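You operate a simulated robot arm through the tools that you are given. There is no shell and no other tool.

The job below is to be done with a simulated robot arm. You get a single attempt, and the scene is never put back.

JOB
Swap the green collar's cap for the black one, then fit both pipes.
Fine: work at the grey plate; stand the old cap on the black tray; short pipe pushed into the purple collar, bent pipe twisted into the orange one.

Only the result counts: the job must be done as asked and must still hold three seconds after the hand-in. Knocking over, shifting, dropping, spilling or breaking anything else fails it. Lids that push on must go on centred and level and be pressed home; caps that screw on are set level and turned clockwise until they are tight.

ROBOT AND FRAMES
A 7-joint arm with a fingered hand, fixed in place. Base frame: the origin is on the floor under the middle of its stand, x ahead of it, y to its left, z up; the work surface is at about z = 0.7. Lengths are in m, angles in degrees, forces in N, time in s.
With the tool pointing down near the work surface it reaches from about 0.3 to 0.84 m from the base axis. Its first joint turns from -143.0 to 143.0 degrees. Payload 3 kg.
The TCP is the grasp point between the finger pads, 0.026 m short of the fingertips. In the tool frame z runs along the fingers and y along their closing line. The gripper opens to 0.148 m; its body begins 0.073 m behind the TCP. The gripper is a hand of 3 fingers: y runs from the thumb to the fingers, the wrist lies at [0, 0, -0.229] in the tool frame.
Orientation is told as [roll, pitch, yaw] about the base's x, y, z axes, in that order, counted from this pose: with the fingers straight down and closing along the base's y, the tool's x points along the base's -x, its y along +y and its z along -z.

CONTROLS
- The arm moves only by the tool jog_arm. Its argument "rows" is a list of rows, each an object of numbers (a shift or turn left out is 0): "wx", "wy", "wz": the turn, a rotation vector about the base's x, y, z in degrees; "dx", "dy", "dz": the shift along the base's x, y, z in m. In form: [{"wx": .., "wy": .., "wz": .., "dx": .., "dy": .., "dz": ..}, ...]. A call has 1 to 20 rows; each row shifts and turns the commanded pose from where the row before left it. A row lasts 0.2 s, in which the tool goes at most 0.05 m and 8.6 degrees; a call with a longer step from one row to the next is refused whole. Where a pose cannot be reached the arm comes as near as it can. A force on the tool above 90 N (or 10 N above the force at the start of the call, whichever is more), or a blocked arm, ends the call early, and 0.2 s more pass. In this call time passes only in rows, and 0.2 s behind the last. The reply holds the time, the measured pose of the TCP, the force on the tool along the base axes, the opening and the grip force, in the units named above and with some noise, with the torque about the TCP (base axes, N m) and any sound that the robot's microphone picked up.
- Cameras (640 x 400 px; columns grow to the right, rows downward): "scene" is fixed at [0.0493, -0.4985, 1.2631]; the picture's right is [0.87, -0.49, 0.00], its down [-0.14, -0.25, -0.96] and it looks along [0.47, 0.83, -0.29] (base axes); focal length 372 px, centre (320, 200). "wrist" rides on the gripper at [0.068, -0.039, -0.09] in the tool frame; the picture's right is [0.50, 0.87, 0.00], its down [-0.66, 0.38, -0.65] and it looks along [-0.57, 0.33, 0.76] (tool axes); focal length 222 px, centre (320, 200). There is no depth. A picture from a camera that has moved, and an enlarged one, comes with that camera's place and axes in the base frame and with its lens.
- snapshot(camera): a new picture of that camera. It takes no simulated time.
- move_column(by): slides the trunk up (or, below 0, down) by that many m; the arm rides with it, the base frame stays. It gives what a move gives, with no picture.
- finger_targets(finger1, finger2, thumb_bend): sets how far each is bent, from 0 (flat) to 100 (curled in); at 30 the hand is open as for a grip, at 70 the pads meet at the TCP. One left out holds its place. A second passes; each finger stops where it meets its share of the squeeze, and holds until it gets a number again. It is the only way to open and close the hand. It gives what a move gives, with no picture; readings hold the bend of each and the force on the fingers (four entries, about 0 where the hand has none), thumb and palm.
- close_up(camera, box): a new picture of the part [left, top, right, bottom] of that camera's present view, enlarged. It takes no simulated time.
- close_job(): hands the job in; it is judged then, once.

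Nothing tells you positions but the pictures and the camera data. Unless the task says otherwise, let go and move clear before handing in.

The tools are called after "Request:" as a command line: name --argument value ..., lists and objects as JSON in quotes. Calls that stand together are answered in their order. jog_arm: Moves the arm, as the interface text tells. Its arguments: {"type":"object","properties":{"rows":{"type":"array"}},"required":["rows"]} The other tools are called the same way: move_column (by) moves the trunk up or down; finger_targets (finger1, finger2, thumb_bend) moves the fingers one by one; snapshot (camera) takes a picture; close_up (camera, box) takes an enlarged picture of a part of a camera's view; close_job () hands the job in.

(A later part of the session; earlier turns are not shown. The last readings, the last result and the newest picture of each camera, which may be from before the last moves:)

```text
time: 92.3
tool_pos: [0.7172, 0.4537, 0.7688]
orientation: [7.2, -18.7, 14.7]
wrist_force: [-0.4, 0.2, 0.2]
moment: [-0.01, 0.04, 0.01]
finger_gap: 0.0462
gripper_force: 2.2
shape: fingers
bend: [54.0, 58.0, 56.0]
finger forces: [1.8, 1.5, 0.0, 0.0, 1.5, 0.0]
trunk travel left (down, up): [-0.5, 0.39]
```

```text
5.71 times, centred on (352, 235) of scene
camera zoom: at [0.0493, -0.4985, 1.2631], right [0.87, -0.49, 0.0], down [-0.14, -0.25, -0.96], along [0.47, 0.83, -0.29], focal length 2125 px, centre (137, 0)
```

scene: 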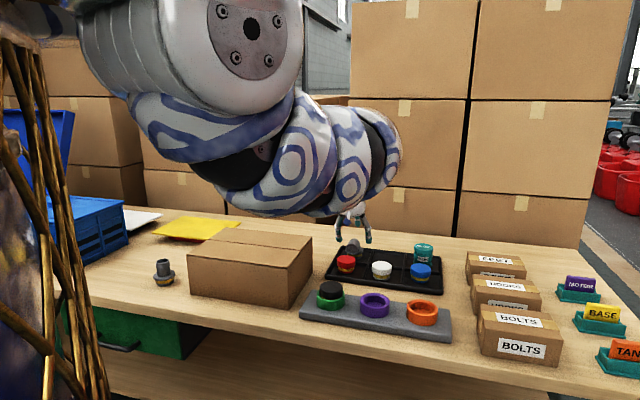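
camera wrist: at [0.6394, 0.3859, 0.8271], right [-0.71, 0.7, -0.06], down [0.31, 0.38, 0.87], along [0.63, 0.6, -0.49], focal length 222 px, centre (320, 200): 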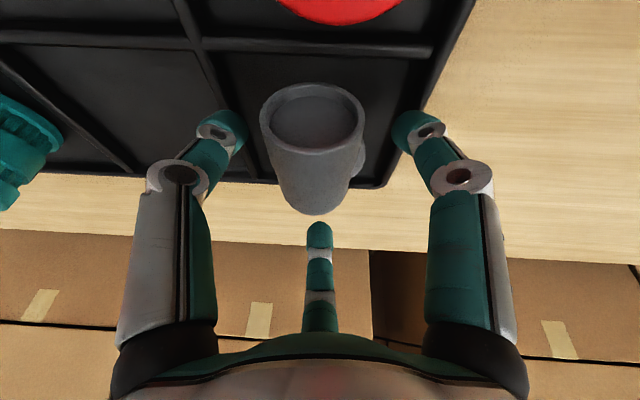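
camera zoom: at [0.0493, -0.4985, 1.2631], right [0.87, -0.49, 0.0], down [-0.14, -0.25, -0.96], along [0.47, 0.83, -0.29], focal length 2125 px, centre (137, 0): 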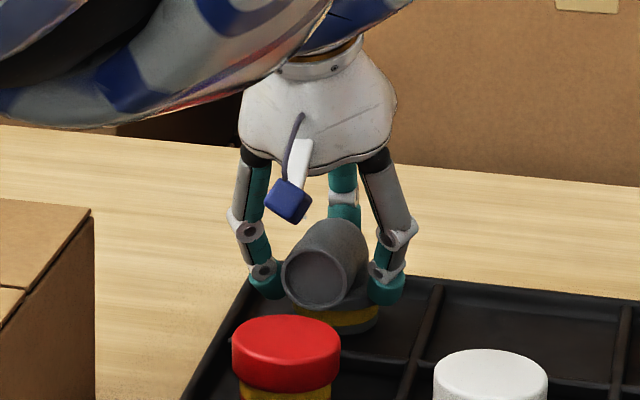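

All three fingers have light, even contact. I'll firm up the grip.

Request:
finger_targets --finger1 67 --finger2 68 --thumb_bend 63

Request:
close_up --camera "wrist" --box '[200, 60, 440, 260]'

Request:
close_up --camera "scene" --box '[320, 200, 384, 270]'

```text
time: 93.3
tool_pos: [0.716, 0.4538, 0.7693]
orientation: [7.2, -18.7, 14.7]
wrist_force: [-0.9, 0.6, 7.2]
moment: [-0.14, 0.0, -0.02]
finger_gap: 0.0385
gripper_force: 13.4
shape: fingers
bend: [57.0, 59.0, 60.0]
finger forces: [8.2, 6.7, 0.0, 0.1, 9.7, 0.0]
trunk travel left (down, up): [-0.5, 0.39]
```

```text
2.00 times, centred on (320, 160) of wrist
camera zoom: at [0.641, 0.3836, 0.8276], right [-0.71, 0.7, -0.06], down [0.31, 0.38, 0.87], along [0.63, 0.6, -0.49], focal length 444 px, centre (320, 280)
```

zoom: 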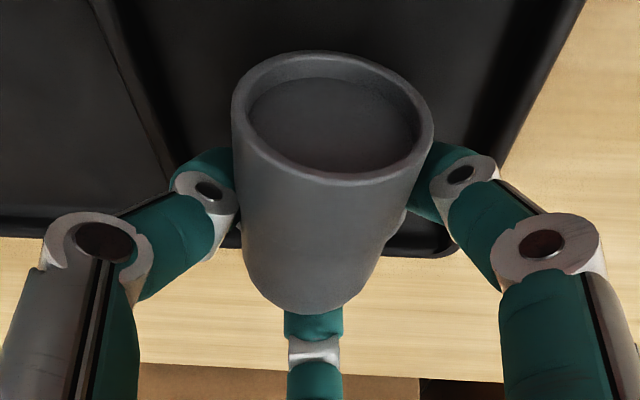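

```text
5.71 times, centred on (352, 235) of scene
camera zoom: at [0.0493, -0.4985, 1.2631], right [0.87, -0.49, 0.0], down [-0.14, -0.25, -0.96], along [0.47, 0.83, -0.29], focal length 2125 px, centre (137, 0)
```

zoom: 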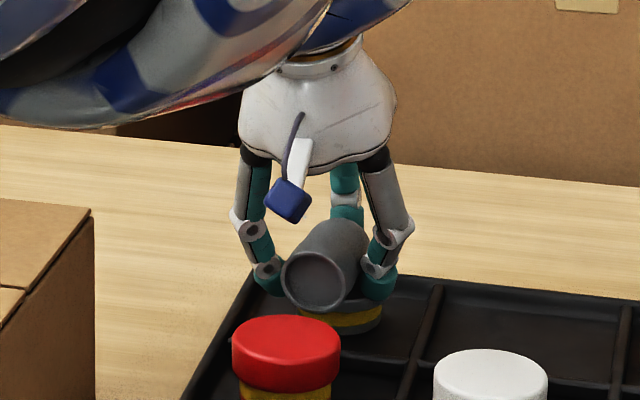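

The grip is about 8 N per finger, with a little downward push on the flange. I'll lift slowly and see how the pipe hangs.

Request:
jog_arm --rows '[{"dz": 0.004}, {"dz": 0.006}, {"dz": 0.01}, {}]'

Request:
close_up --camera "wrist" --box '[200, 60, 440, 260]'

Request:
close_up --camera "scene" --box '[320, 200, 384, 270]'

```text
time: 94.3
tool_pos: [0.7176, 0.4539, 0.79]
orientation: [7.2, -18.7, 14.7]
wrist_force: [-0.5, -0.5, -0.6]
moment: [-0.01, 0.0, -0.01]
finger_gap: 0.0293
gripper_force: 7.5
shape: fingers
bend: [61.0, 62.0, 60.0]
finger forces: [5.0, 5.0, 0.0, 0.1, 5.3, 0.0]
trunk travel left (down, up): [-0.5, 0.39]
```

```text
2.00 times, centred on (320, 160) of wrist
camera zoom: at [0.6407, 0.3833, 0.8476], right [-0.71, 0.7, -0.06], down [0.31, 0.38, 0.87], along [0.63, 0.6, -0.49], focal length 444 px, centre (320, 280)
```

zoom: 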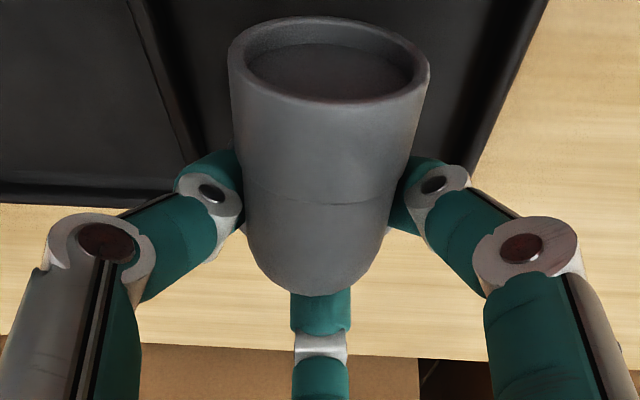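

```text
5.71 times, centred on (352, 235) of scene
camera zoom: at [0.0493, -0.4985, 1.2631], right [0.87, -0.49, 0.0], down [-0.14, -0.25, -0.96], along [0.47, 0.83, -0.29], focal length 2125 px, centre (137, 0)
```

zoom: 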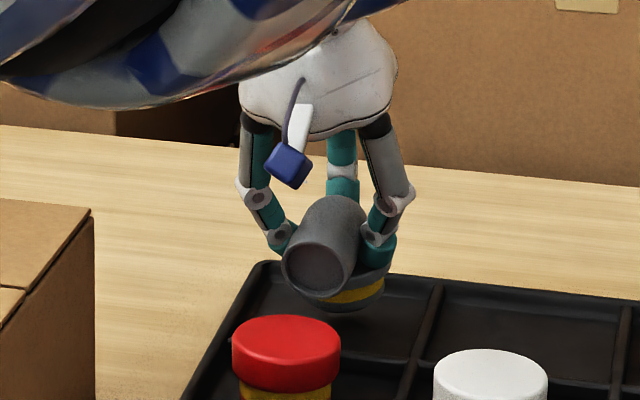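

The pipe came up and swung into line with the tilted tool, mouth slightly down, which will level out once I bring the tool vertical. I'll check the hold closely before carrying it.

Request:
close_up --camera "scene" --box '[336, 222, 376, 262]'

Request:
finger_targets --finger1 70 --finger2 70 --thumb_bend 67

Request:
close_up --camera "scene" --box '[336, 222, 376, 262]'

```text
10.00 times, centred on (356, 242) of scene
camera zoom: at [0.0493, -0.4985, 1.2631], right [0.87, -0.49, 0.0], down [-0.14, -0.25, -0.96], along [0.47, 0.83, -0.29], focal length 3718 px, centre (-40, -220)
```

zoom: 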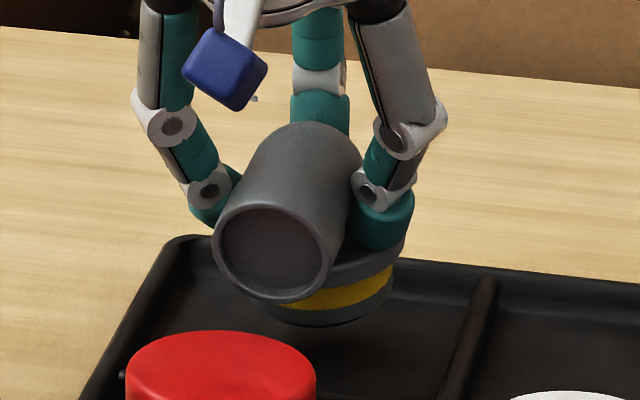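

```text
time: 95.3
tool_pos: [0.7175, 0.4538, 0.7893]
orientation: [7.2, -18.7, 14.7]
wrist_force: [-0.1, -0.3, -0.7]
moment: [-0.01, 0.02, 0.0]
finger_gap: 0.0283
gripper_force: 10.9
shape: fingers
bend: [61.0, 62.0, 61.0]
finger forces: [7.6, 7.0, 0.0, 0.0, 8.4, 0.1]
trunk travel left (down, up): [-0.5, 0.39]
```

```text
10.00 times, centred on (356, 242) of scene
camera zoom: at [0.0493, -0.4985, 1.2631], right [0.87, -0.49, 0.0], down [-0.14, -0.25, -0.96], along [0.47, 0.83, -0.29], focal length 3718 px, centre (-40, -220)
```

zoom: 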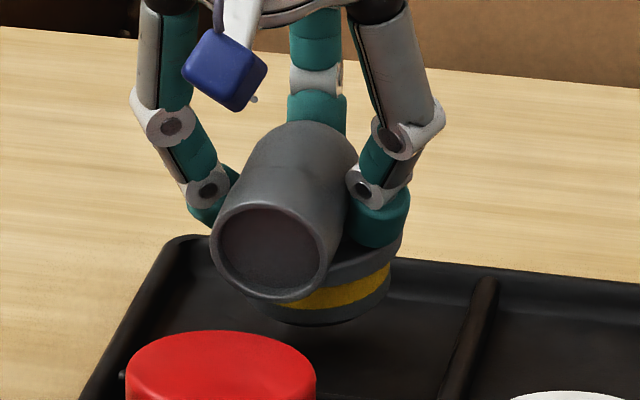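

The hold is stable, with the fingertips caged around the neck just above the flange. I'll raise with the trunk, which lifts straight up without changing the arm's pose.

Request:
move_column --by 0.17

Request:
snapshot --camera "scene"

Request:
snapshot --camera "wrist"

```text
time: 97.2
tool_pos: [0.718, 0.4541, 0.9583]
orientation: [7.1, -18.7, 14.6]
wrist_force: [0.2, 0.6, -1.2]
moment: [-0.02, 0.0, 0.03]
finger_gap: 0.0285
gripper_force: 11.2
shape: fingers
bend: [61.0, 62.0, 61.0]
finger forces: [7.6, 7.0, 0.0, 0.0, 8.5, 0.0]
trunk travel left (down, up): [-0.67, 0.22]
```

```text
taken
```

scene: 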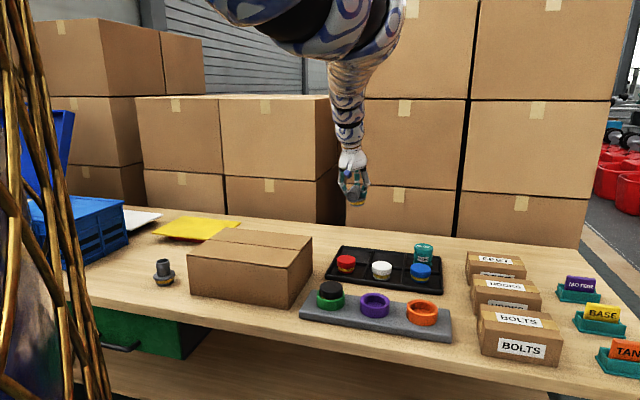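

```text
taken
camera wrist: at [0.6407, 0.3833, 1.0173], right [-0.71, 0.7, -0.06], down [0.31, 0.38, 0.87], along [0.63, 0.6, -0.49], focal length 222 px, centre (320, 200)
```

wrist: 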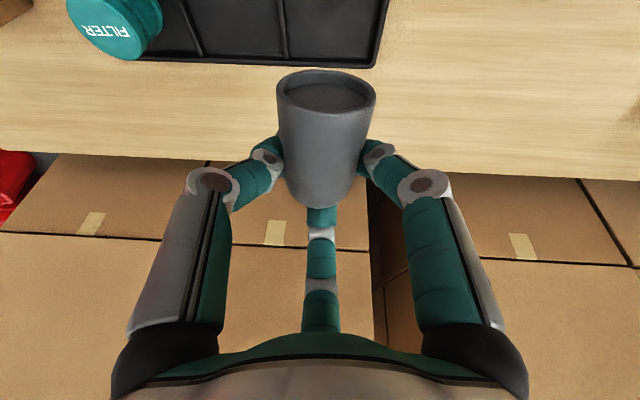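

The pipe is well clear and everything else is in place. I'll bring it inward over open space, then rotate the tool back to vertical.

Request:
jog_arm --rows '[{"dx": -0.014, "dy": -0.04, "dz": -0.005}, {"dx": -0.014, "dy": -0.04, "dz": -0.005}, {"dx": -0.014, "dy": -0.04, "dz": -0.005}, {"dx": -0.014, "dy": -0.04, "dz": -0.005}, {"dx": -0.014, "dy": -0.04, "dz": -0.005}, {"wx": -2.945, "wy": 4.04}, {"wx": -2.945, "wy": 4.04}, {"wx": -2.945, "wy": 4.04}, {"wx": -2.945, "wy": 4.04}, {}]'

Request:
snapshot --camera "scene"

Request:
snapshot --camera "wrist"

```text
time: 99.5
tool_pos: [0.6857, 0.2873, 0.8974]
orientation: [0.1, 0.1, 15.8]
wrist_force: [0.4, 0.1, -1.2]
moment: [0.0, -0.01, 0.04]
finger_gap: 0.0276
gripper_force: 10.9
shape: fingers
bend: [61.0, 62.0, 62.0]
finger forces: [7.7, 7.1, 0.0, 0.0, 8.3, 0.0]
out of reach, approached as far as the arm can: row 3, 4, 5
trunk travel left (down, up): [-0.67, 0.22]
```

```text
taken
```

scene: 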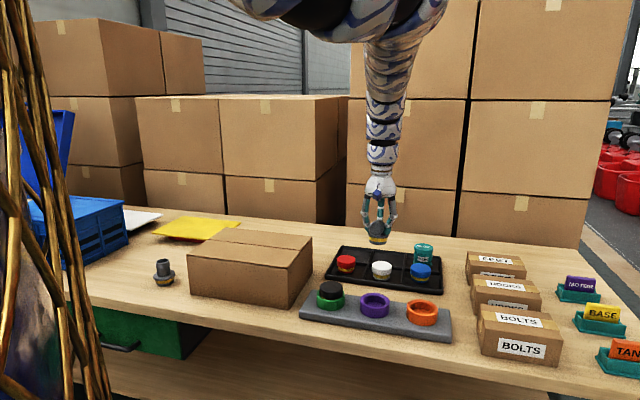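

```text
taken
camera wrist: at [0.6301, 0.2327, 0.9881], right [-0.72, 0.7, 0.0], down [0.53, 0.54, 0.65], along [0.45, 0.47, -0.76], focal length 222 px, centre (320, 200)
```

wrist: 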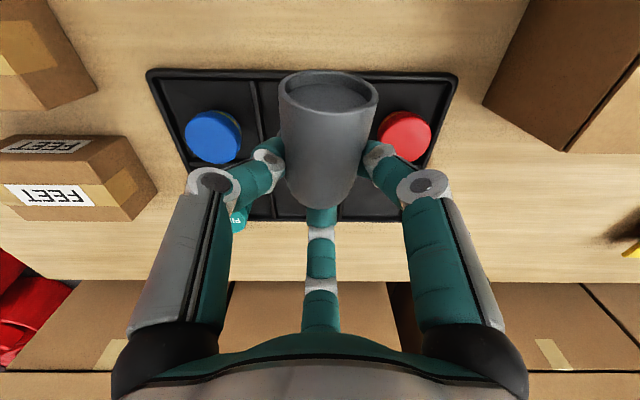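

The pipe is held with the tool vertical. I'll raise the trunk for near-side reach, then move over the orange collar.

Request:
move_column --by 0.14

Request:
jog_arm --rows '[{"dz": -0.03}, {"dx": -0.005, "dy": -0.045, "dz": -0.01}, {"dx": -0.005, "dy": -0.045, "dz": -0.01}, {"dx": -0.005, "dy": -0.045, "dz": -0.01}, {"dx": -0.005, "dy": -0.045, "dz": -0.01}, {"dx": -0.008, "dy": -0.035, "dz": -0.01}, {}]'

Request:
snapshot --camera "scene"

Request:
snapshot --camera "wrist"

```text
time: 101.1
tool_pos: [0.6857, 0.2879, 1.0377]
orientation: [0.1, 0.1, 15.8]
wrist_force: [1.0, -0.5, -0.9]
moment: [0.03, 0.01, 0.03]
finger_gap: 0.0276
gripper_force: 11.8
shape: fingers
bend: [61.0, 62.0, 62.0]
finger forces: [7.6, 7.1, 0.0, 0.1, 8.5, 0.1]
trunk travel left (down, up): [-0.81, 0.08]
```

```text
time: 102.7
tool_pos: [0.6581, 0.0751, 0.9578]
orientation: [0.0, 0.2, 15.8]
wrist_force: [-0.4, 0.0, -1.1]
moment: [-0.02, 0.0, 0.01]
finger_gap: 0.0274
gripper_force: 10.9
shape: fingers
bend: [62.0, 62.0, 62.0]
finger forces: [7.5, 7.0, 0.0, 0.1, 8.3, 0.0]
out of reach, approached as far as the arm can: row 6
trunk travel left (down, up): [-0.81, 0.08]
```

```text
taken
```

scene: 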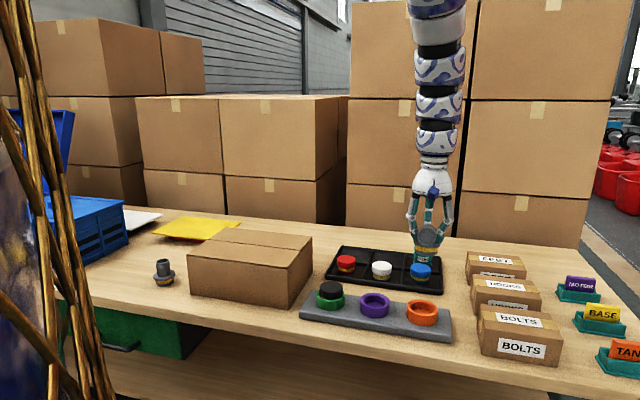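

```text
taken
camera wrist: at [0.603, 0.0202, 1.0486], right [-0.72, 0.7, 0.0], down [0.53, 0.54, 0.65], along [0.45, 0.47, -0.76], focal length 222 px, centre (320, 200)
```

wrist: 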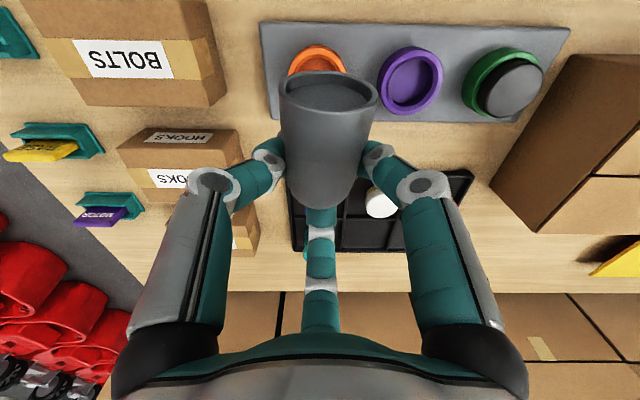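

The hand is over the orange collar area. I'll take a close look at the pipe's attitude in the hand.

Request:
close_up --camera "scene" --box '[390, 170, 470, 270]'

Request:
close_up --camera "wrist" --box '[240, 20, 420, 230]'

```text
4.00 times, centred on (430, 220) of scene
camera zoom: at [0.0493, -0.4985, 1.2631], right [0.87, -0.49, 0.0], down [-0.14, -0.25, -0.96], along [0.47, 0.83, -0.29], focal length 1487 px, centre (-120, 120)
```

zoom: 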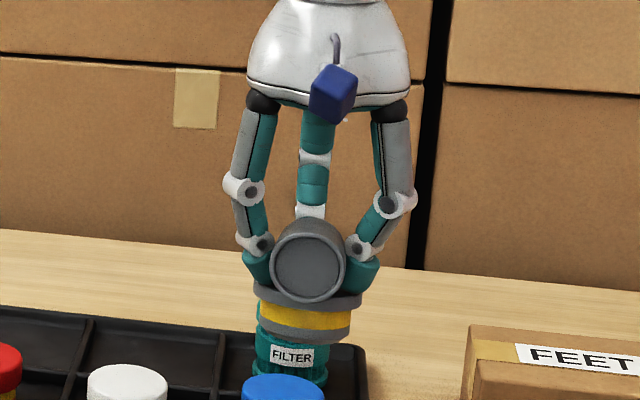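

```text
1.90 times, centred on (330, 125) of wrist
camera zoom: at [0.603, 0.0202, 1.0486], right [-0.72, 0.7, 0.0], down [0.53, 0.54, 0.65], along [0.45, 0.47, -0.76], focal length 423 px, centre (301, 343)
```

zoom: 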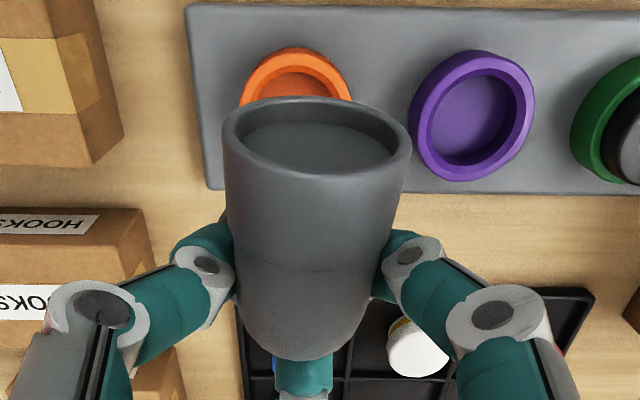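

I need to measure the pipe's tilt more precisely, so I'll zoom in on its flange from both cameras.

Request:
close_up --camera "scene" --box '[412, 212, 448, 258]'

Request:
close_up --camera "scene" --box '[398, 290, 446, 330]'

```text
8.70 times, centred on (430, 235) of scene
camera zoom: at [0.0493, -0.4985, 1.2631], right [0.87, -0.49, 0.0], down [-0.14, -0.25, -0.96], along [0.47, 0.83, -0.29], focal length 3233 px, centre (-636, -104)
```

zoom: 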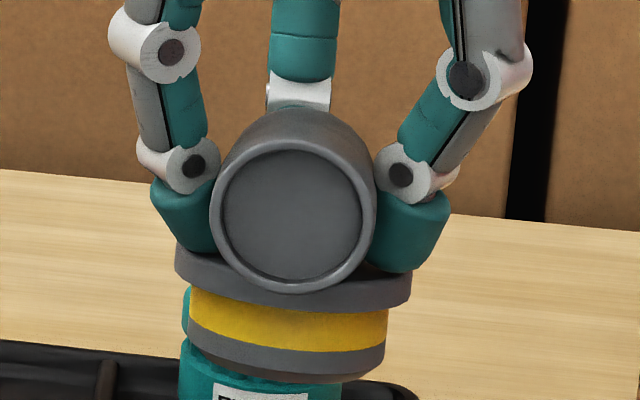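

```text
10.00 times, centred on (422, 310) of scene
camera zoom: at [0.0493, -0.4985, 1.2631], right [0.87, -0.49, 0.0], down [-0.14, -0.25, -0.96], along [0.47, 0.83, -0.29], focal length 3718 px, centre (-700, -900)
```

zoom: 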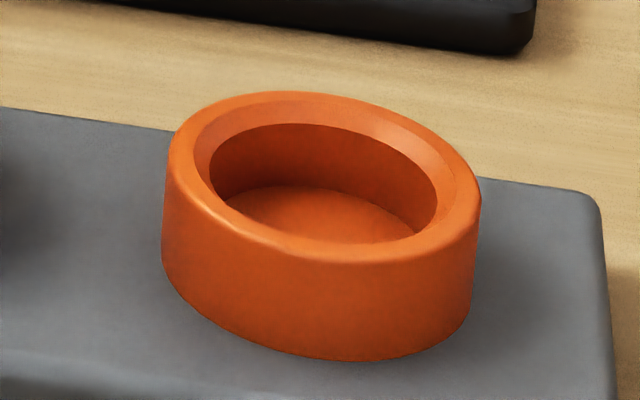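

The pipe rides about 9–10° mouth-up in the hand. I'll tilt the tool outward by 9° about the tube's cross axis to level it, then re-measure.

Request:
jog_arm --rows '[{"wx": 2.89, "wy": -3.45, "dz": -0.01}, {"wx": 2.89, "wy": -3.45, "dz": -0.01}, {"dz": -0.02}, {}]'

Request:
close_up --camera "scene" --box '[404, 212, 460, 282]'

Request:
close_up --camera "wrist" --box '[240, 0, 420, 230]'

```text
time: 103.7
tool_pos: [0.6697, 0.0926, 0.9386]
orientation: [1.8, -3.9, 15.8]
wrist_force: [0.1, 0.0, -1.2]
moment: [0.01, -0.04, 0.01]
finger_gap: 0.0273
gripper_force: 11.5
shape: fingers
bend: [62.0, 62.0, 62.0]
finger forces: [7.5, 7.1, 0.1, 0.0, 8.5, 0.1]
out of reach, approached as far as the arm can: row 1, 2
trunk travel left (down, up): [-0.81, 0.08]
```

```text
5.71 times, centred on (432, 247) of scene
camera zoom: at [0.0493, -0.4985, 1.2631], right [0.87, -0.49, 0.0], down [-0.14, -0.25, -0.96], along [0.47, 0.83, -0.29], focal length 2125 px, centre (-320, -69)
```

zoom: 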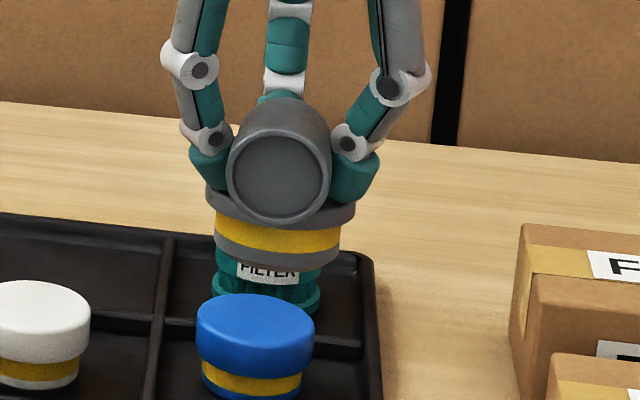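

```text
1.74 times, centred on (330, 115) of wrist
camera zoom: at [0.6102, 0.0326, 1.0229], right [-0.72, 0.7, -0.01], down [0.49, 0.51, 0.71], along [0.5, 0.51, -0.7], focal length 386 px, centre (303, 348)
```

zoom: 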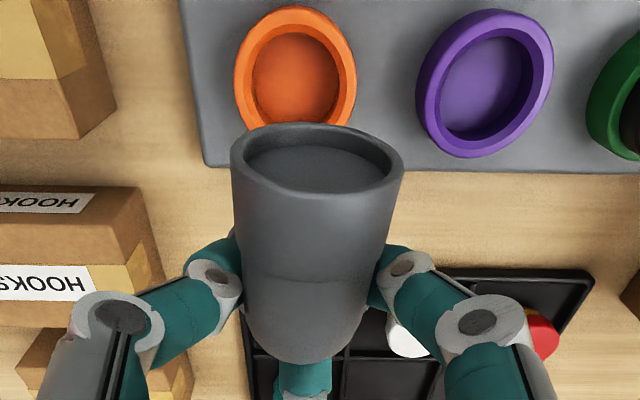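

The arm is near its inner limit at this height, so only half the tilt was applied. I'll come down and finish the levelling there.

Request:
jog_arm --rows '[{"dz": -0.02}, {"dz": -0.02}, {"dx": -0.008, "dy": -0.012, "dz": -0.02}, {"wx": 1.5, "wy": -1.8}, {"wx": 1.5, "wy": -1.8}, {}]'

Request:
close_up --camera "scene" --box '[400, 232, 456, 302]'

Request:
close_up --camera "wrist" --box '[240, 0, 420, 230]'

```text
time: 105.1
tool_pos: [0.6635, 0.0802, 0.8781]
orientation: [3.7, -8.3, 15.6]
wrist_force: [0.2, 1.0, -0.7]
moment: [0.01, 0.04, -0.02]
finger_gap: 0.027
gripper_force: 11.5
shape: fingers
bend: [62.0, 62.0, 62.0]
finger forces: [7.5, 7.0, 0.0, 0.0, 8.5, 0.0]
trunk travel left (down, up): [-0.81, 0.08]
```

```text
5.71 times, centred on (428, 267) of scene
camera zoom: at [0.0493, -0.4985, 1.2631], right [0.87, -0.49, 0.0], down [-0.14, -0.25, -0.96], along [0.47, 0.83, -0.29], focal length 2125 px, centre (-297, -183)
```

zoom: 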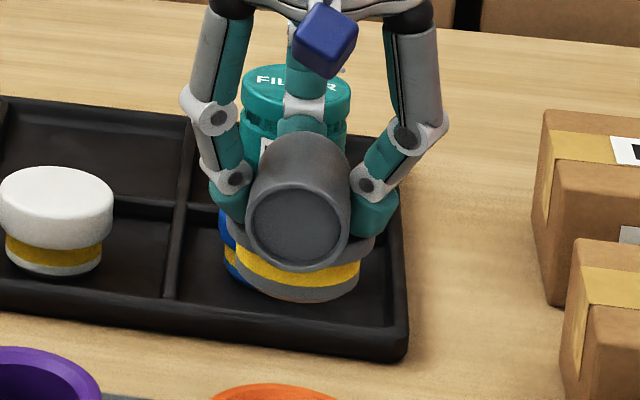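

```text
1.74 times, centred on (330, 115) of wrist
camera zoom: at [0.5987, 0.0169, 0.955], right [-0.72, 0.7, -0.01], down [0.44, 0.47, 0.76], along [0.54, 0.54, -0.65], focal length 386 px, centre (303, 348)
```

zoom: 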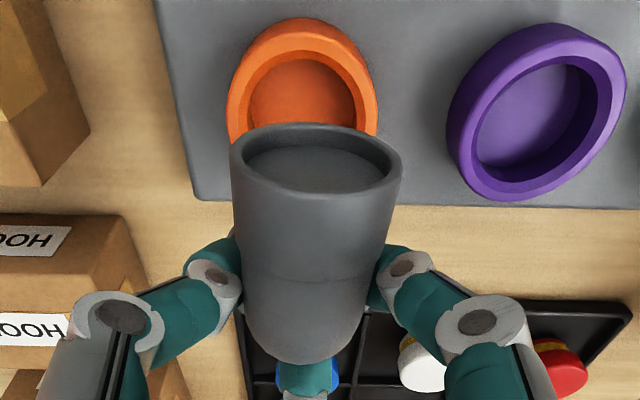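

Tool tilt is now about 9°. I'll zoom in on the flange and spigot to judge level.

Request:
close_up --camera "scene" --box '[412, 252, 448, 290]'

Request:
close_up --camera "wrist" --box '[300, 55, 400, 130]'

```text
10.53 times, centred on (430, 271) of scene
camera zoom: at [0.0493, -0.4985, 1.2631], right [0.87, -0.49, 0.0], down [-0.14, -0.25, -0.96], along [0.47, 0.83, -0.29], focal length 3914 px, centre (-838, -547)
```

zoom: 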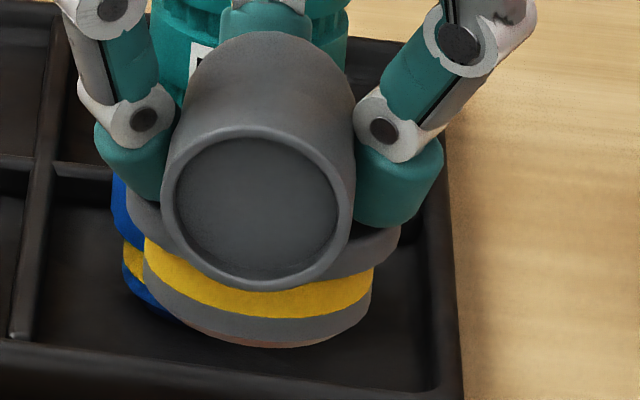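

```text
5.33 times, centred on (350, 92) of wrist
camera zoom: at [0.5987, 0.0169, 0.955], right [-0.72, 0.7, -0.01], down [0.44, 0.47, 0.76], along [0.54, 0.54, -0.65], focal length 1185 px, centre (160, 773)
```

zoom: 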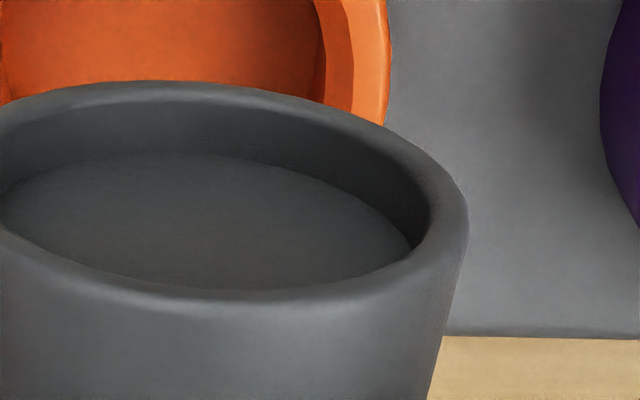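

The two cameras disagree slightly on the tilt, so I'll zoom tighter on the yellow band, whose edges are sharp.

Request:
close_up --camera "scene" --box '[422, 264, 450, 286]'

Request:
close_up --camera "scene" --box '[405, 264, 440, 286]'

```text
16.00 times, centred on (436, 275) of scene
camera zoom: at [0.0493, -0.4985, 1.2631], right [0.87, -0.49, 0.0], down [-0.14, -0.25, -0.96], along [0.47, 0.83, -0.29], focal length 5949 px, centre (-1536, -1000)
```

zoom: 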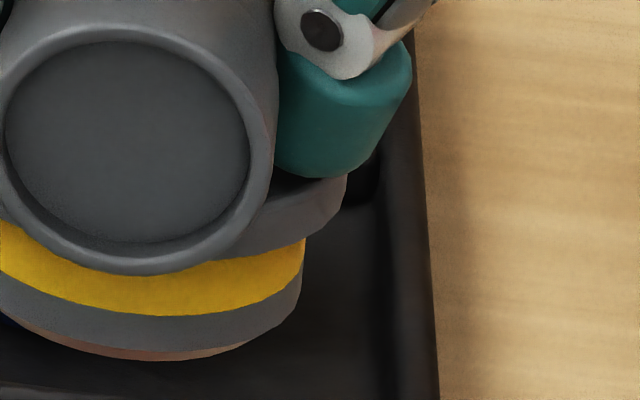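

```text
16.00 times, centred on (422, 275) of scene
camera zoom: at [0.0493, -0.4985, 1.2631], right [0.87, -0.49, 0.0], down [-0.14, -0.25, -0.96], along [0.47, 0.83, -0.29], focal length 5949 px, centre (-1320, -1000)
```

zoom: 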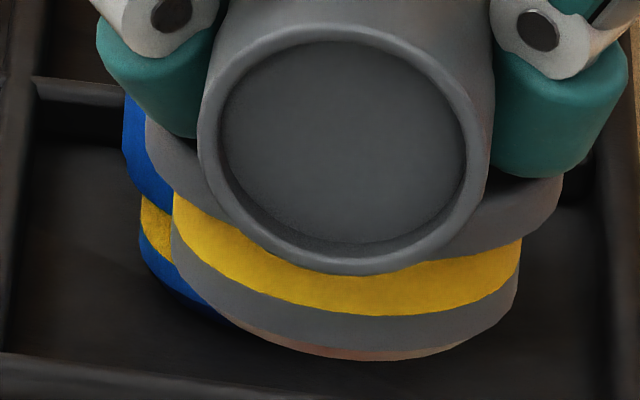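

Accounting for biases, the pipe is level to within about 2°. Its axis is near (0.6665, 0.084) and the orange collar is at (0.6535, 0.0676), so I'll shift over the collar and come down to just above the rim.

Request:
jog_arm --rows '[{"dx": -0.0065, "dy": -0.008, "dz": -0.01}, {"dx": -0.0065, "dy": -0.008, "dz": -0.015}, {"dz": -0.015}, {}]'

Request:
close_up --camera "scene" --box '[394, 255, 450, 330]'

Request:
close_up --camera "wrist" --box '[240, 0, 420, 230]'

```text
time: 106.1
tool_pos: [0.6513, 0.0645, 0.8382]
orientation: [3.8, -8.2, 15.5]
wrist_force: [-0.4, -0.3, -1.1]
moment: [0.03, -0.03, 0.01]
finger_gap: 0.0272
gripper_force: 11.6
shape: fingers
bend: [62.0, 62.0, 62.0]
finger forces: [7.5, 6.9, 0.1, 0.0, 8.7, 0.1]
trunk travel left (down, up): [-0.81, 0.08]
```

```text
5.33 times, centred on (422, 292) of scene
camera zoom: at [0.0493, -0.4985, 1.2631], right [0.87, -0.49, 0.0], down [-0.14, -0.25, -0.96], along [0.47, 0.83, -0.29], focal length 1983 px, centre (-224, -293)
```

zoom: 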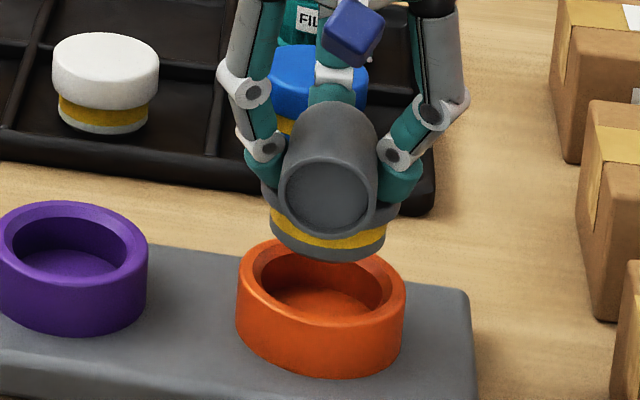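

```text
1.74 times, centred on (330, 115) of wrist
camera zoom: at [0.5854, 0.0008, 0.9155], right [-0.72, 0.7, -0.01], down [0.44, 0.47, 0.76], along [0.54, 0.54, -0.65], focal length 386 px, centre (303, 348)
```

zoom: 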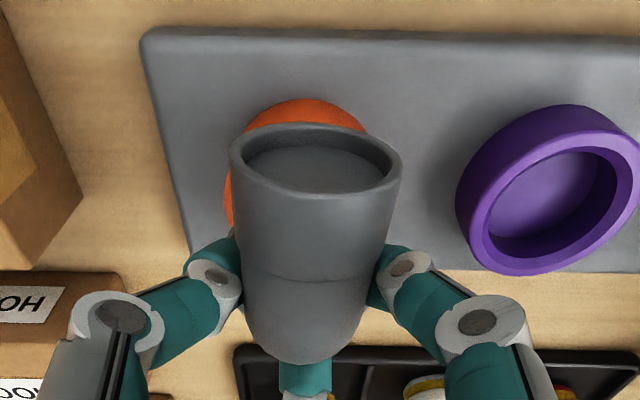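

The spigot is just above the collar, and it seems rolled 3–4° sideways. I'll zoom in to measure the roll and lateral alignment.

Request:
close_up --camera "scene" --box '[404, 286, 444, 316]'

Request:
close_up --camera "wrist" --box '[295, 50, 375, 120]'

```text
13.33 times, centred on (424, 301) of scene
camera zoom: at [0.0493, -0.4985, 1.2631], right [0.87, -0.49, 0.0], down [-0.14, -0.25, -0.96], along [0.47, 0.83, -0.29], focal length 4957 px, centre (-1067, -1147)
```

zoom: 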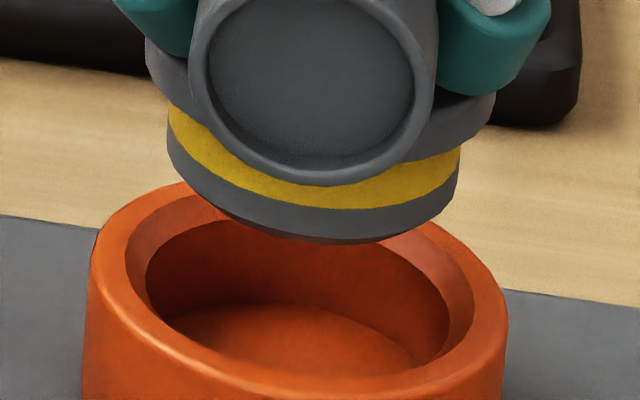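

```text
5.71 times, centred on (335, 85) of wrist
camera zoom: at [0.5854, 0.0008, 0.9155], right [-0.72, 0.7, -0.01], down [0.44, 0.47, 0.76], along [0.54, 0.54, -0.65], focal length 1269 px, centre (234, 857)
```

zoom: 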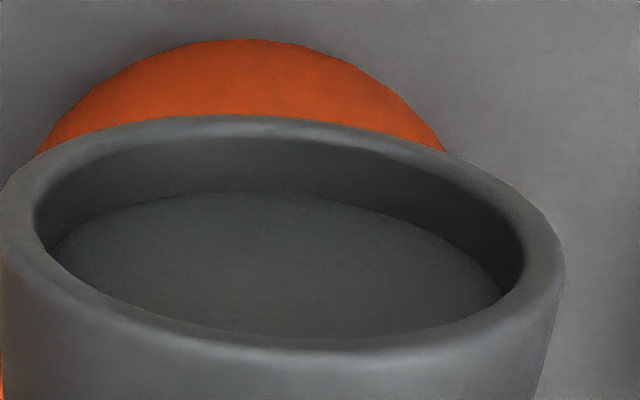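

Lateral alignment is within 1 mm and roll within about 1°. I'll make a 1 mm correction and lower in small steps, watching forces.

Request:
jog_arm --rows '[{"dx": 0.0003, "dy": 0.001, "dz": -0.006}, {"dz": -0.006}, {"dz": -0.004}, {}]'

Request:
close_up --camera "scene" --box '[400, 282, 448, 326]'

```text
time: 107.1
tool_pos: [0.6512, 0.0648, 0.822]
orientation: [3.7, -8.2, 15.6]
wrist_force: [-0.2, 0.5, -1.5]
moment: [-0.02, 0.01, 0.0]
finger_gap: 0.0274
gripper_force: 12.1
shape: fingers
bend: [62.0, 62.0, 62.0]
finger forces: [7.5, 6.9, 0.1, 0.1, 8.8, 0.0]
trunk travel left (down, up): [-0.81, 0.08]
```

```text
9.09 times, centred on (424, 304) of scene
camera zoom: at [0.0493, -0.4985, 1.2631], right [0.87, -0.49, 0.0], down [-0.14, -0.25, -0.96], along [0.47, 0.83, -0.29], focal length 3380 px, centre (-626, -746)
```

zoom: 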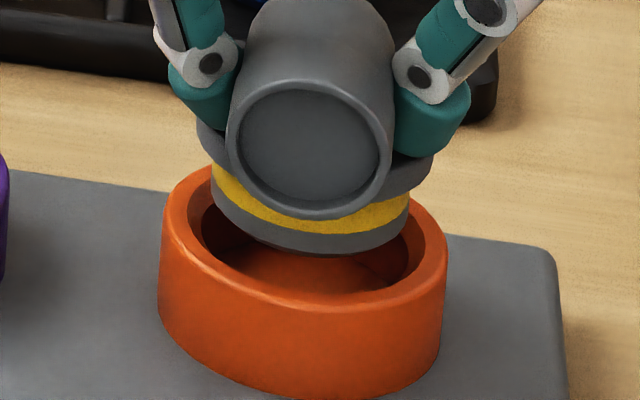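

The spigot is right over the bore. Continuing down gently.

Request:
jog_arm --rows '[{"dz": -0.002}, {"dz": -0.002}, {"dz": -0.002}, {}]'

Request:
close_up --camera "scene" --box '[400, 282, 448, 326]'

```text
time: 108.1
tool_pos: [0.652, 0.0648, 0.8148]
orientation: [3.8, -8.2, 15.6]
wrist_force: [0.5, -0.1, -1.0]
moment: [-0.01, 0.01, 0.03]
finger_gap: 0.0274
gripper_force: 11.6
shape: fingers
bend: [62.0, 62.0, 62.0]
finger forces: [7.5, 6.9, 0.0, 0.1, 8.7, 0.1]
trunk travel left (down, up): [-0.81, 0.08]
```

```text
9.09 times, centred on (424, 304) of scene
camera zoom: at [0.0493, -0.4985, 1.2631], right [0.87, -0.49, 0.0], down [-0.14, -0.25, -0.96], along [0.47, 0.83, -0.29], focal length 3380 px, centre (-626, -746)
```

zoom: 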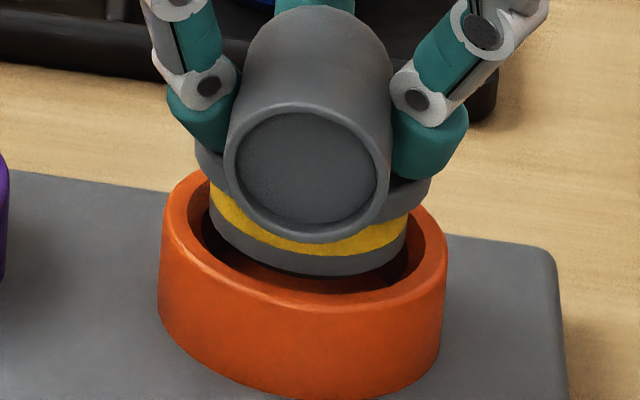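

No contact yet. I'll continue in 2 mm steps.

Request:
jog_arm --rows '[{"dz": -0.002}, {"dz": -0.002}, {}]'

Request:
close_up --camera "scene" --box '[400, 282, 448, 326]'

Request:
close_up --camera "wrist" --box '[240, 0, 420, 230]'

```text
time: 108.9
tool_pos: [0.6512, 0.066, 0.8133]
orientation: [3.8, -8.1, 15.7]
wrist_force: [-1.1, 0.7, -0.4]
moment: [0.0, 0.01, 0.01]
finger_gap: 0.0274
gripper_force: 12.1
shape: fingers
bend: [62.0, 62.0, 62.0]
finger forces: [7.5, 6.9, 0.0, 0.0, 8.6, 0.1]
trunk travel left (down, up): [-0.81, 0.08]
```

```text
9.09 times, centred on (424, 304) of scene
camera zoom: at [0.0493, -0.4985, 1.2631], right [0.87, -0.49, 0.0], down [-0.14, -0.25, -0.96], along [0.47, 0.83, -0.29], focal length 3380 px, centre (-626, -746)
```

zoom: 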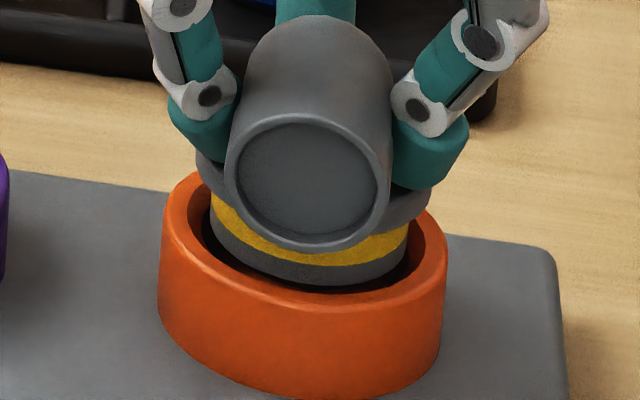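

```text
1.74 times, centred on (330, 115) of wrist
camera zoom: at [0.5864, 0.0013, 0.8892], right [-0.72, 0.7, -0.01], down [0.44, 0.47, 0.76], along [0.54, 0.54, -0.65], focal length 386 px, centre (303, 348)
```

zoom: 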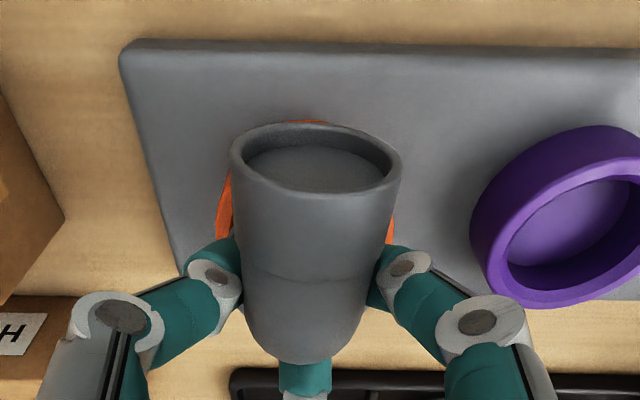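

The spigot is going into the bore with no side load. Continuing.

Request:
jog_arm --rows '[{"dz": -0.002}, {"dz": -0.002}, {"dz": -0.002}, {}]'

Request:
close_up --camera "scene" --box '[400, 282, 448, 326]'

```text
time: 109.9
tool_pos: [0.6507, 0.0645, 0.8067]
orientation: [3.9, -8.2, 15.5]
wrist_force: [-0.4, 0.1, -1.6]
moment: [0.0, -0.01, 0.03]
finger_gap: 0.0275
gripper_force: 11.7
shape: fingers
bend: [62.0, 62.0, 62.0]
finger forces: [7.5, 6.9, 0.0, 0.0, 8.7, 0.1]
trunk travel left (down, up): [-0.81, 0.08]
```

```text
9.09 times, centred on (424, 304) of scene
camera zoom: at [0.0493, -0.4985, 1.2631], right [0.87, -0.49, 0.0], down [-0.14, -0.25, -0.96], along [0.47, 0.83, -0.29], focal length 3380 px, centre (-626, -746)
```

zoom: 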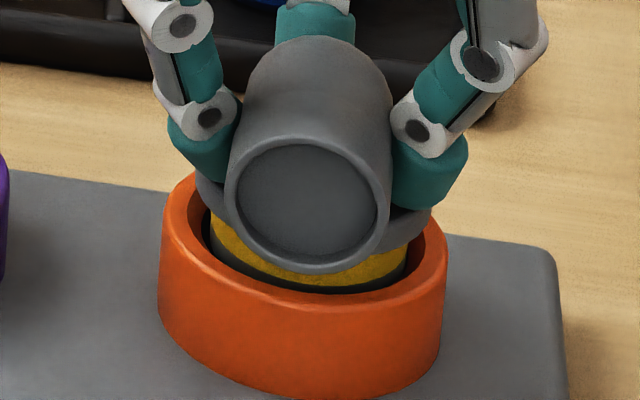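

It's entering smoothly. Continuing down to the stop.

Request:
jog_arm --rows '[{"dz": -0.002}, {"dz": -0.002}, {"dz": -0.002}, {}]'

Request:
close_up --camera "scene" --box '[400, 282, 448, 326]'

```text
time: 110.9
tool_pos: [0.6516, 0.0643, 0.8038]
orientation: [3.8, -8.4, 15.6]
wrist_force: [1.8, -2.4, 28.4]
moment: [-0.38, 0.02, 0.1]
finger_gap: 0.0269
gripper_force: 25.4
shape: fingers
bend: [62.0, 62.0, 63.0]
finger forces: [18.0, 8.5, 0.1, 0.0, 23.2, 0.0]
trunk travel left (down, up): [-0.81, 0.08]
```

```text
9.09 times, centred on (424, 304) of scene
camera zoom: at [0.0493, -0.4985, 1.2631], right [0.87, -0.49, 0.0], down [-0.14, -0.25, -0.96], along [0.47, 0.83, -0.29], focal length 3380 px, centre (-626, -746)
```

zoom: 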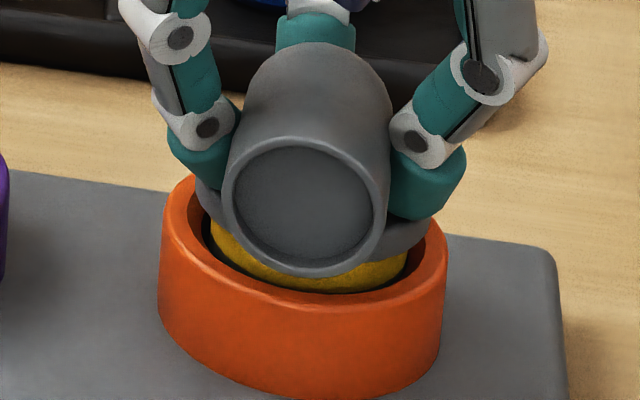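

It met resistance of 28 N, with the torque placing the contact on the −y side, so the pipe sits slightly too far toward −y. I'll back off, shift about 1.5 mm and retry.

Request:
jog_arm --rows '[{"dz": 0.004}, {"dx": 0.0003, "dy": 0.0015}, {}]'

Request:
jog_arm --rows '[{"dz": -0.002}, {"dz": -0.002}, {}]'

Request:
close_up --camera "scene" --box '[400, 282, 448, 326]'

```text
time: 111.7
tool_pos: [0.6502, 0.0666, 0.8046]
orientation: [3.8, -8.1, 15.6]
wrist_force: [-1.1, 1.0, -1.0]
moment: [0.01, -0.01, -0.02]
finger_gap: 0.0272
gripper_force: 11.5
shape: fingers
bend: [61.0, 62.0, 63.0]
finger forces: [7.7, 6.9, 0.0, 0.0, 8.9, 0.1]
trunk travel left (down, up): [-0.81, 0.08]
```

```text
time: 112.5
tool_pos: [0.651, 0.0653, 0.8025]
orientation: [3.8, -8.3, 15.6]
wrist_force: [0.7, -2.2, 33.8]
moment: [-0.48, 0.11, 0.09]
finger_gap: 0.0271
gripper_force: 28.3
shape: fingers
bend: [62.0, 62.0, 64.0]
finger forces: [20.9, 8.8, 0.0, 0.0, 26.6, 0.0]
trunk travel left (down, up): [-0.81, 0.08]
```

```text
9.09 times, centred on (424, 304) of scene
camera zoom: at [0.0493, -0.4985, 1.2631], right [0.87, -0.49, 0.0], down [-0.14, -0.25, -0.96], along [0.47, 0.83, -0.29], focal length 3380 px, centre (-626, -746)
```

zoom: 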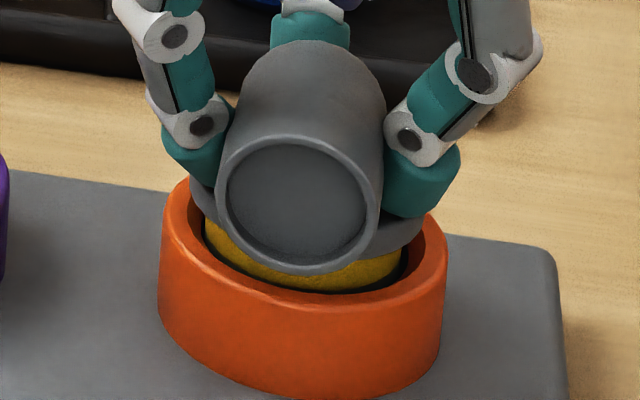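

The contact still reads on the camera-facing side, and laterally it now looks centred. I'll back off and move about 2.5 mm away from the camera before trying again.

Request:
jog_arm --rows '[{"dz": 0.005}, {"dx": 0.0015, "dy": 0.002}, {}]'

Request:
jog_arm --rows '[{"dz": -0.002}, {"dz": -0.002}, {"dz": -0.001}, {}]'

Request:
close_up --camera "scene" --box '[400, 282, 448, 326]'

```text
time: 113.3
tool_pos: [0.6535, 0.0674, 0.806]
orientation: [3.9, -8.1, 15.6]
wrist_force: [-1.2, -0.6, -1.6]
moment: [-0.03, 0.04, 0.0]
finger_gap: 0.0273
gripper_force: 12.7
shape: fingers
bend: [61.0, 62.0, 63.0]
finger forces: [8.0, 6.8, 0.0, 0.0, 9.5, 0.0]
trunk travel left (down, up): [-0.81, 0.08]
```

```text
time: 114.3
tool_pos: [0.6533, 0.0663, 0.8025]
orientation: [3.8, -8.5, 15.6]
wrist_force: [-1.4, -4.7, 36.7]
moment: [-0.63, 0.18, 0.05]
finger_gap: 0.0271
gripper_force: 29.8
shape: fingers
bend: [62.0, 62.0, 64.0]
finger forces: [21.6, 7.3, 0.1, 0.0, 30.6, 0.0]
trunk travel left (down, up): [-0.81, 0.08]
```

```text
9.09 times, centred on (424, 304) of scene
camera zoom: at [0.0493, -0.4985, 1.2631], right [0.87, -0.49, 0.0], down [-0.14, -0.25, -0.96], along [0.47, 0.83, -0.29], focal length 3380 px, centre (-626, -746)
```

zoom: 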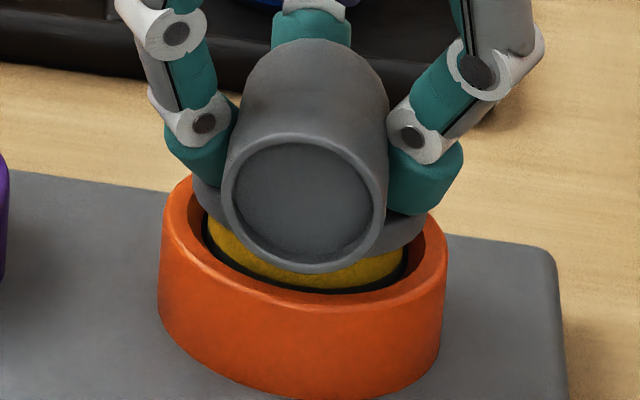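

The contact stays at the same spot on the collar's front side, so it may be a slight tilt rather than an offset. I'll zoom in to look at the fit.

Request:
close_up --camera "scene" --box '[408, 296, 440, 318]'

Request:
close_up --camera "wrist" --box '[300, 50, 400, 170]'

Request:
snapshot --camera "wrist"

```text
16.00 times, centred on (424, 307) of scene
camera zoom: at [0.0493, -0.4985, 1.2631], right [0.87, -0.49, 0.0], down [-0.14, -0.25, -0.96], along [0.47, 0.83, -0.29], focal length 5949 px, centre (-1344, -1512)
```

zoom: 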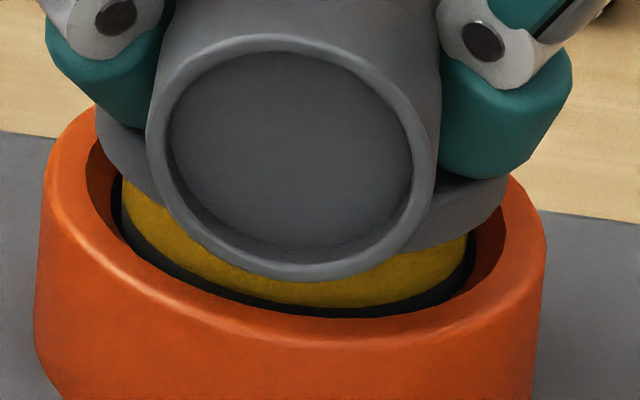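

```text
3.33 times, centred on (350, 110) of wrist
camera zoom: at [0.5874, 0.0033, 0.8795], right [-0.72, 0.7, -0.02], down [0.44, 0.47, 0.77], along [0.54, 0.54, -0.64], focal length 740 px, centre (220, 500)
```

zoom: 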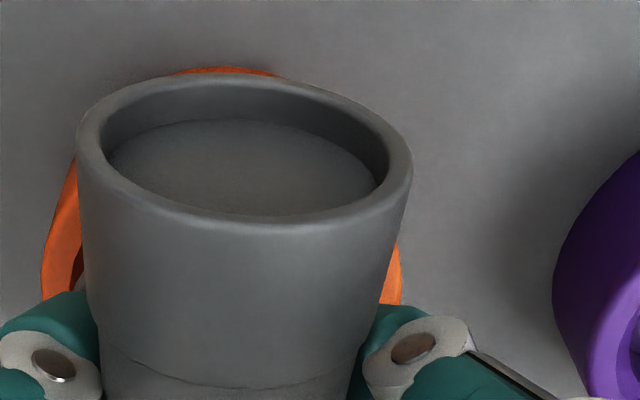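

```text
taken
camera wrist: at [0.5874, 0.0033, 0.8795], right [-0.72, 0.7, -0.02], down [0.44, 0.47, 0.77], along [0.54, 0.54, -0.64], focal length 222 px, centre (320, 200)
```

wrist: 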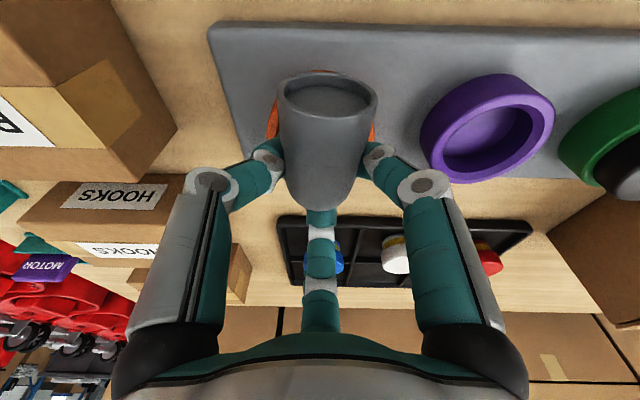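

The spigot is about 13 mm into the bore, level and laterally centred, then it stops. Since this joint is meant to be twisted, I'll ease the load and try a gentle clockwise turn to see whether it drops.

Request:
jog_arm --rows '[{"dz": 0.002}, {"wz": -4}, {"wz": -4}, {"wz": -4}, {}]'

Request:
close_up --camera "scene" --box '[400, 282, 448, 326]'

```text
time: 115.5
tool_pos: [0.6518, 0.0682, 0.8027]
orientation: [3.8, -8.2, 3.7]
wrist_force: [1.6, -2.3, 21.4]
moment: [-0.34, 0.06, 0.19]
finger_gap: 0.0266
gripper_force: 24.9
shape: fingers
bend: [62.0, 62.0, 64.0]
finger forces: [17.4, 7.8, 0.1, 0.0, 25.7, 0.0]
trunk travel left (down, up): [-0.81, 0.08]
```

```text
9.09 times, centred on (424, 304) of scene
camera zoom: at [0.0493, -0.4985, 1.2631], right [0.87, -0.49, 0.0], down [-0.14, -0.25, -0.96], along [0.47, 0.83, -0.29], focal length 3380 px, centre (-626, -746)
```

zoom: 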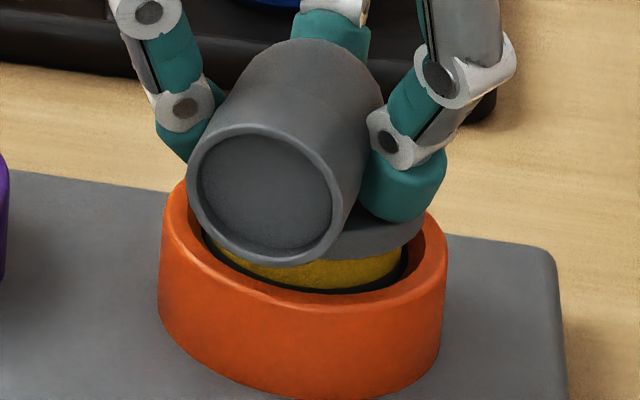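

The pipe turns with the hand against mild friction. I'll continue clockwise with light downward pressure.

Request:
jog_arm --rows '[{"wz": -4}, {"wz": -4}, {"wz": -4}, {"wz": -4}, {"wz": -4}, {}]'

Request:
close_up --camera "scene" --box '[400, 282, 448, 326]'

```text
time: 116.9
tool_pos: [0.6528, 0.0665, 0.8027]
orientation: [3.8, -8.3, -16.5]
wrist_force: [0.1, -4.7, 22.6]
moment: [-0.32, 0.23, 0.17]
finger_gap: 0.0263
gripper_force: 26.6
shape: fingers
bend: [62.0, 62.0, 64.0]
finger forces: [19.3, 7.1, 0.0, 0.0, 26.9, 0.0]
trunk travel left (down, up): [-0.81, 0.08]
```

```text
9.09 times, centred on (424, 304) of scene
camera zoom: at [0.0493, -0.4985, 1.2631], right [0.87, -0.49, 0.0], down [-0.14, -0.25, -0.96], along [0.47, 0.83, -0.29], focal length 3380 px, centre (-626, -746)
```

zoom: 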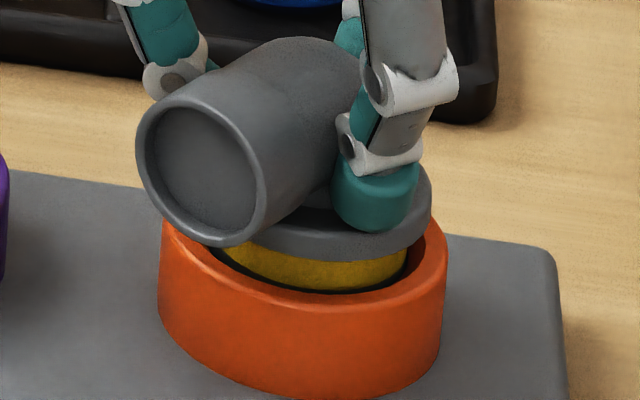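

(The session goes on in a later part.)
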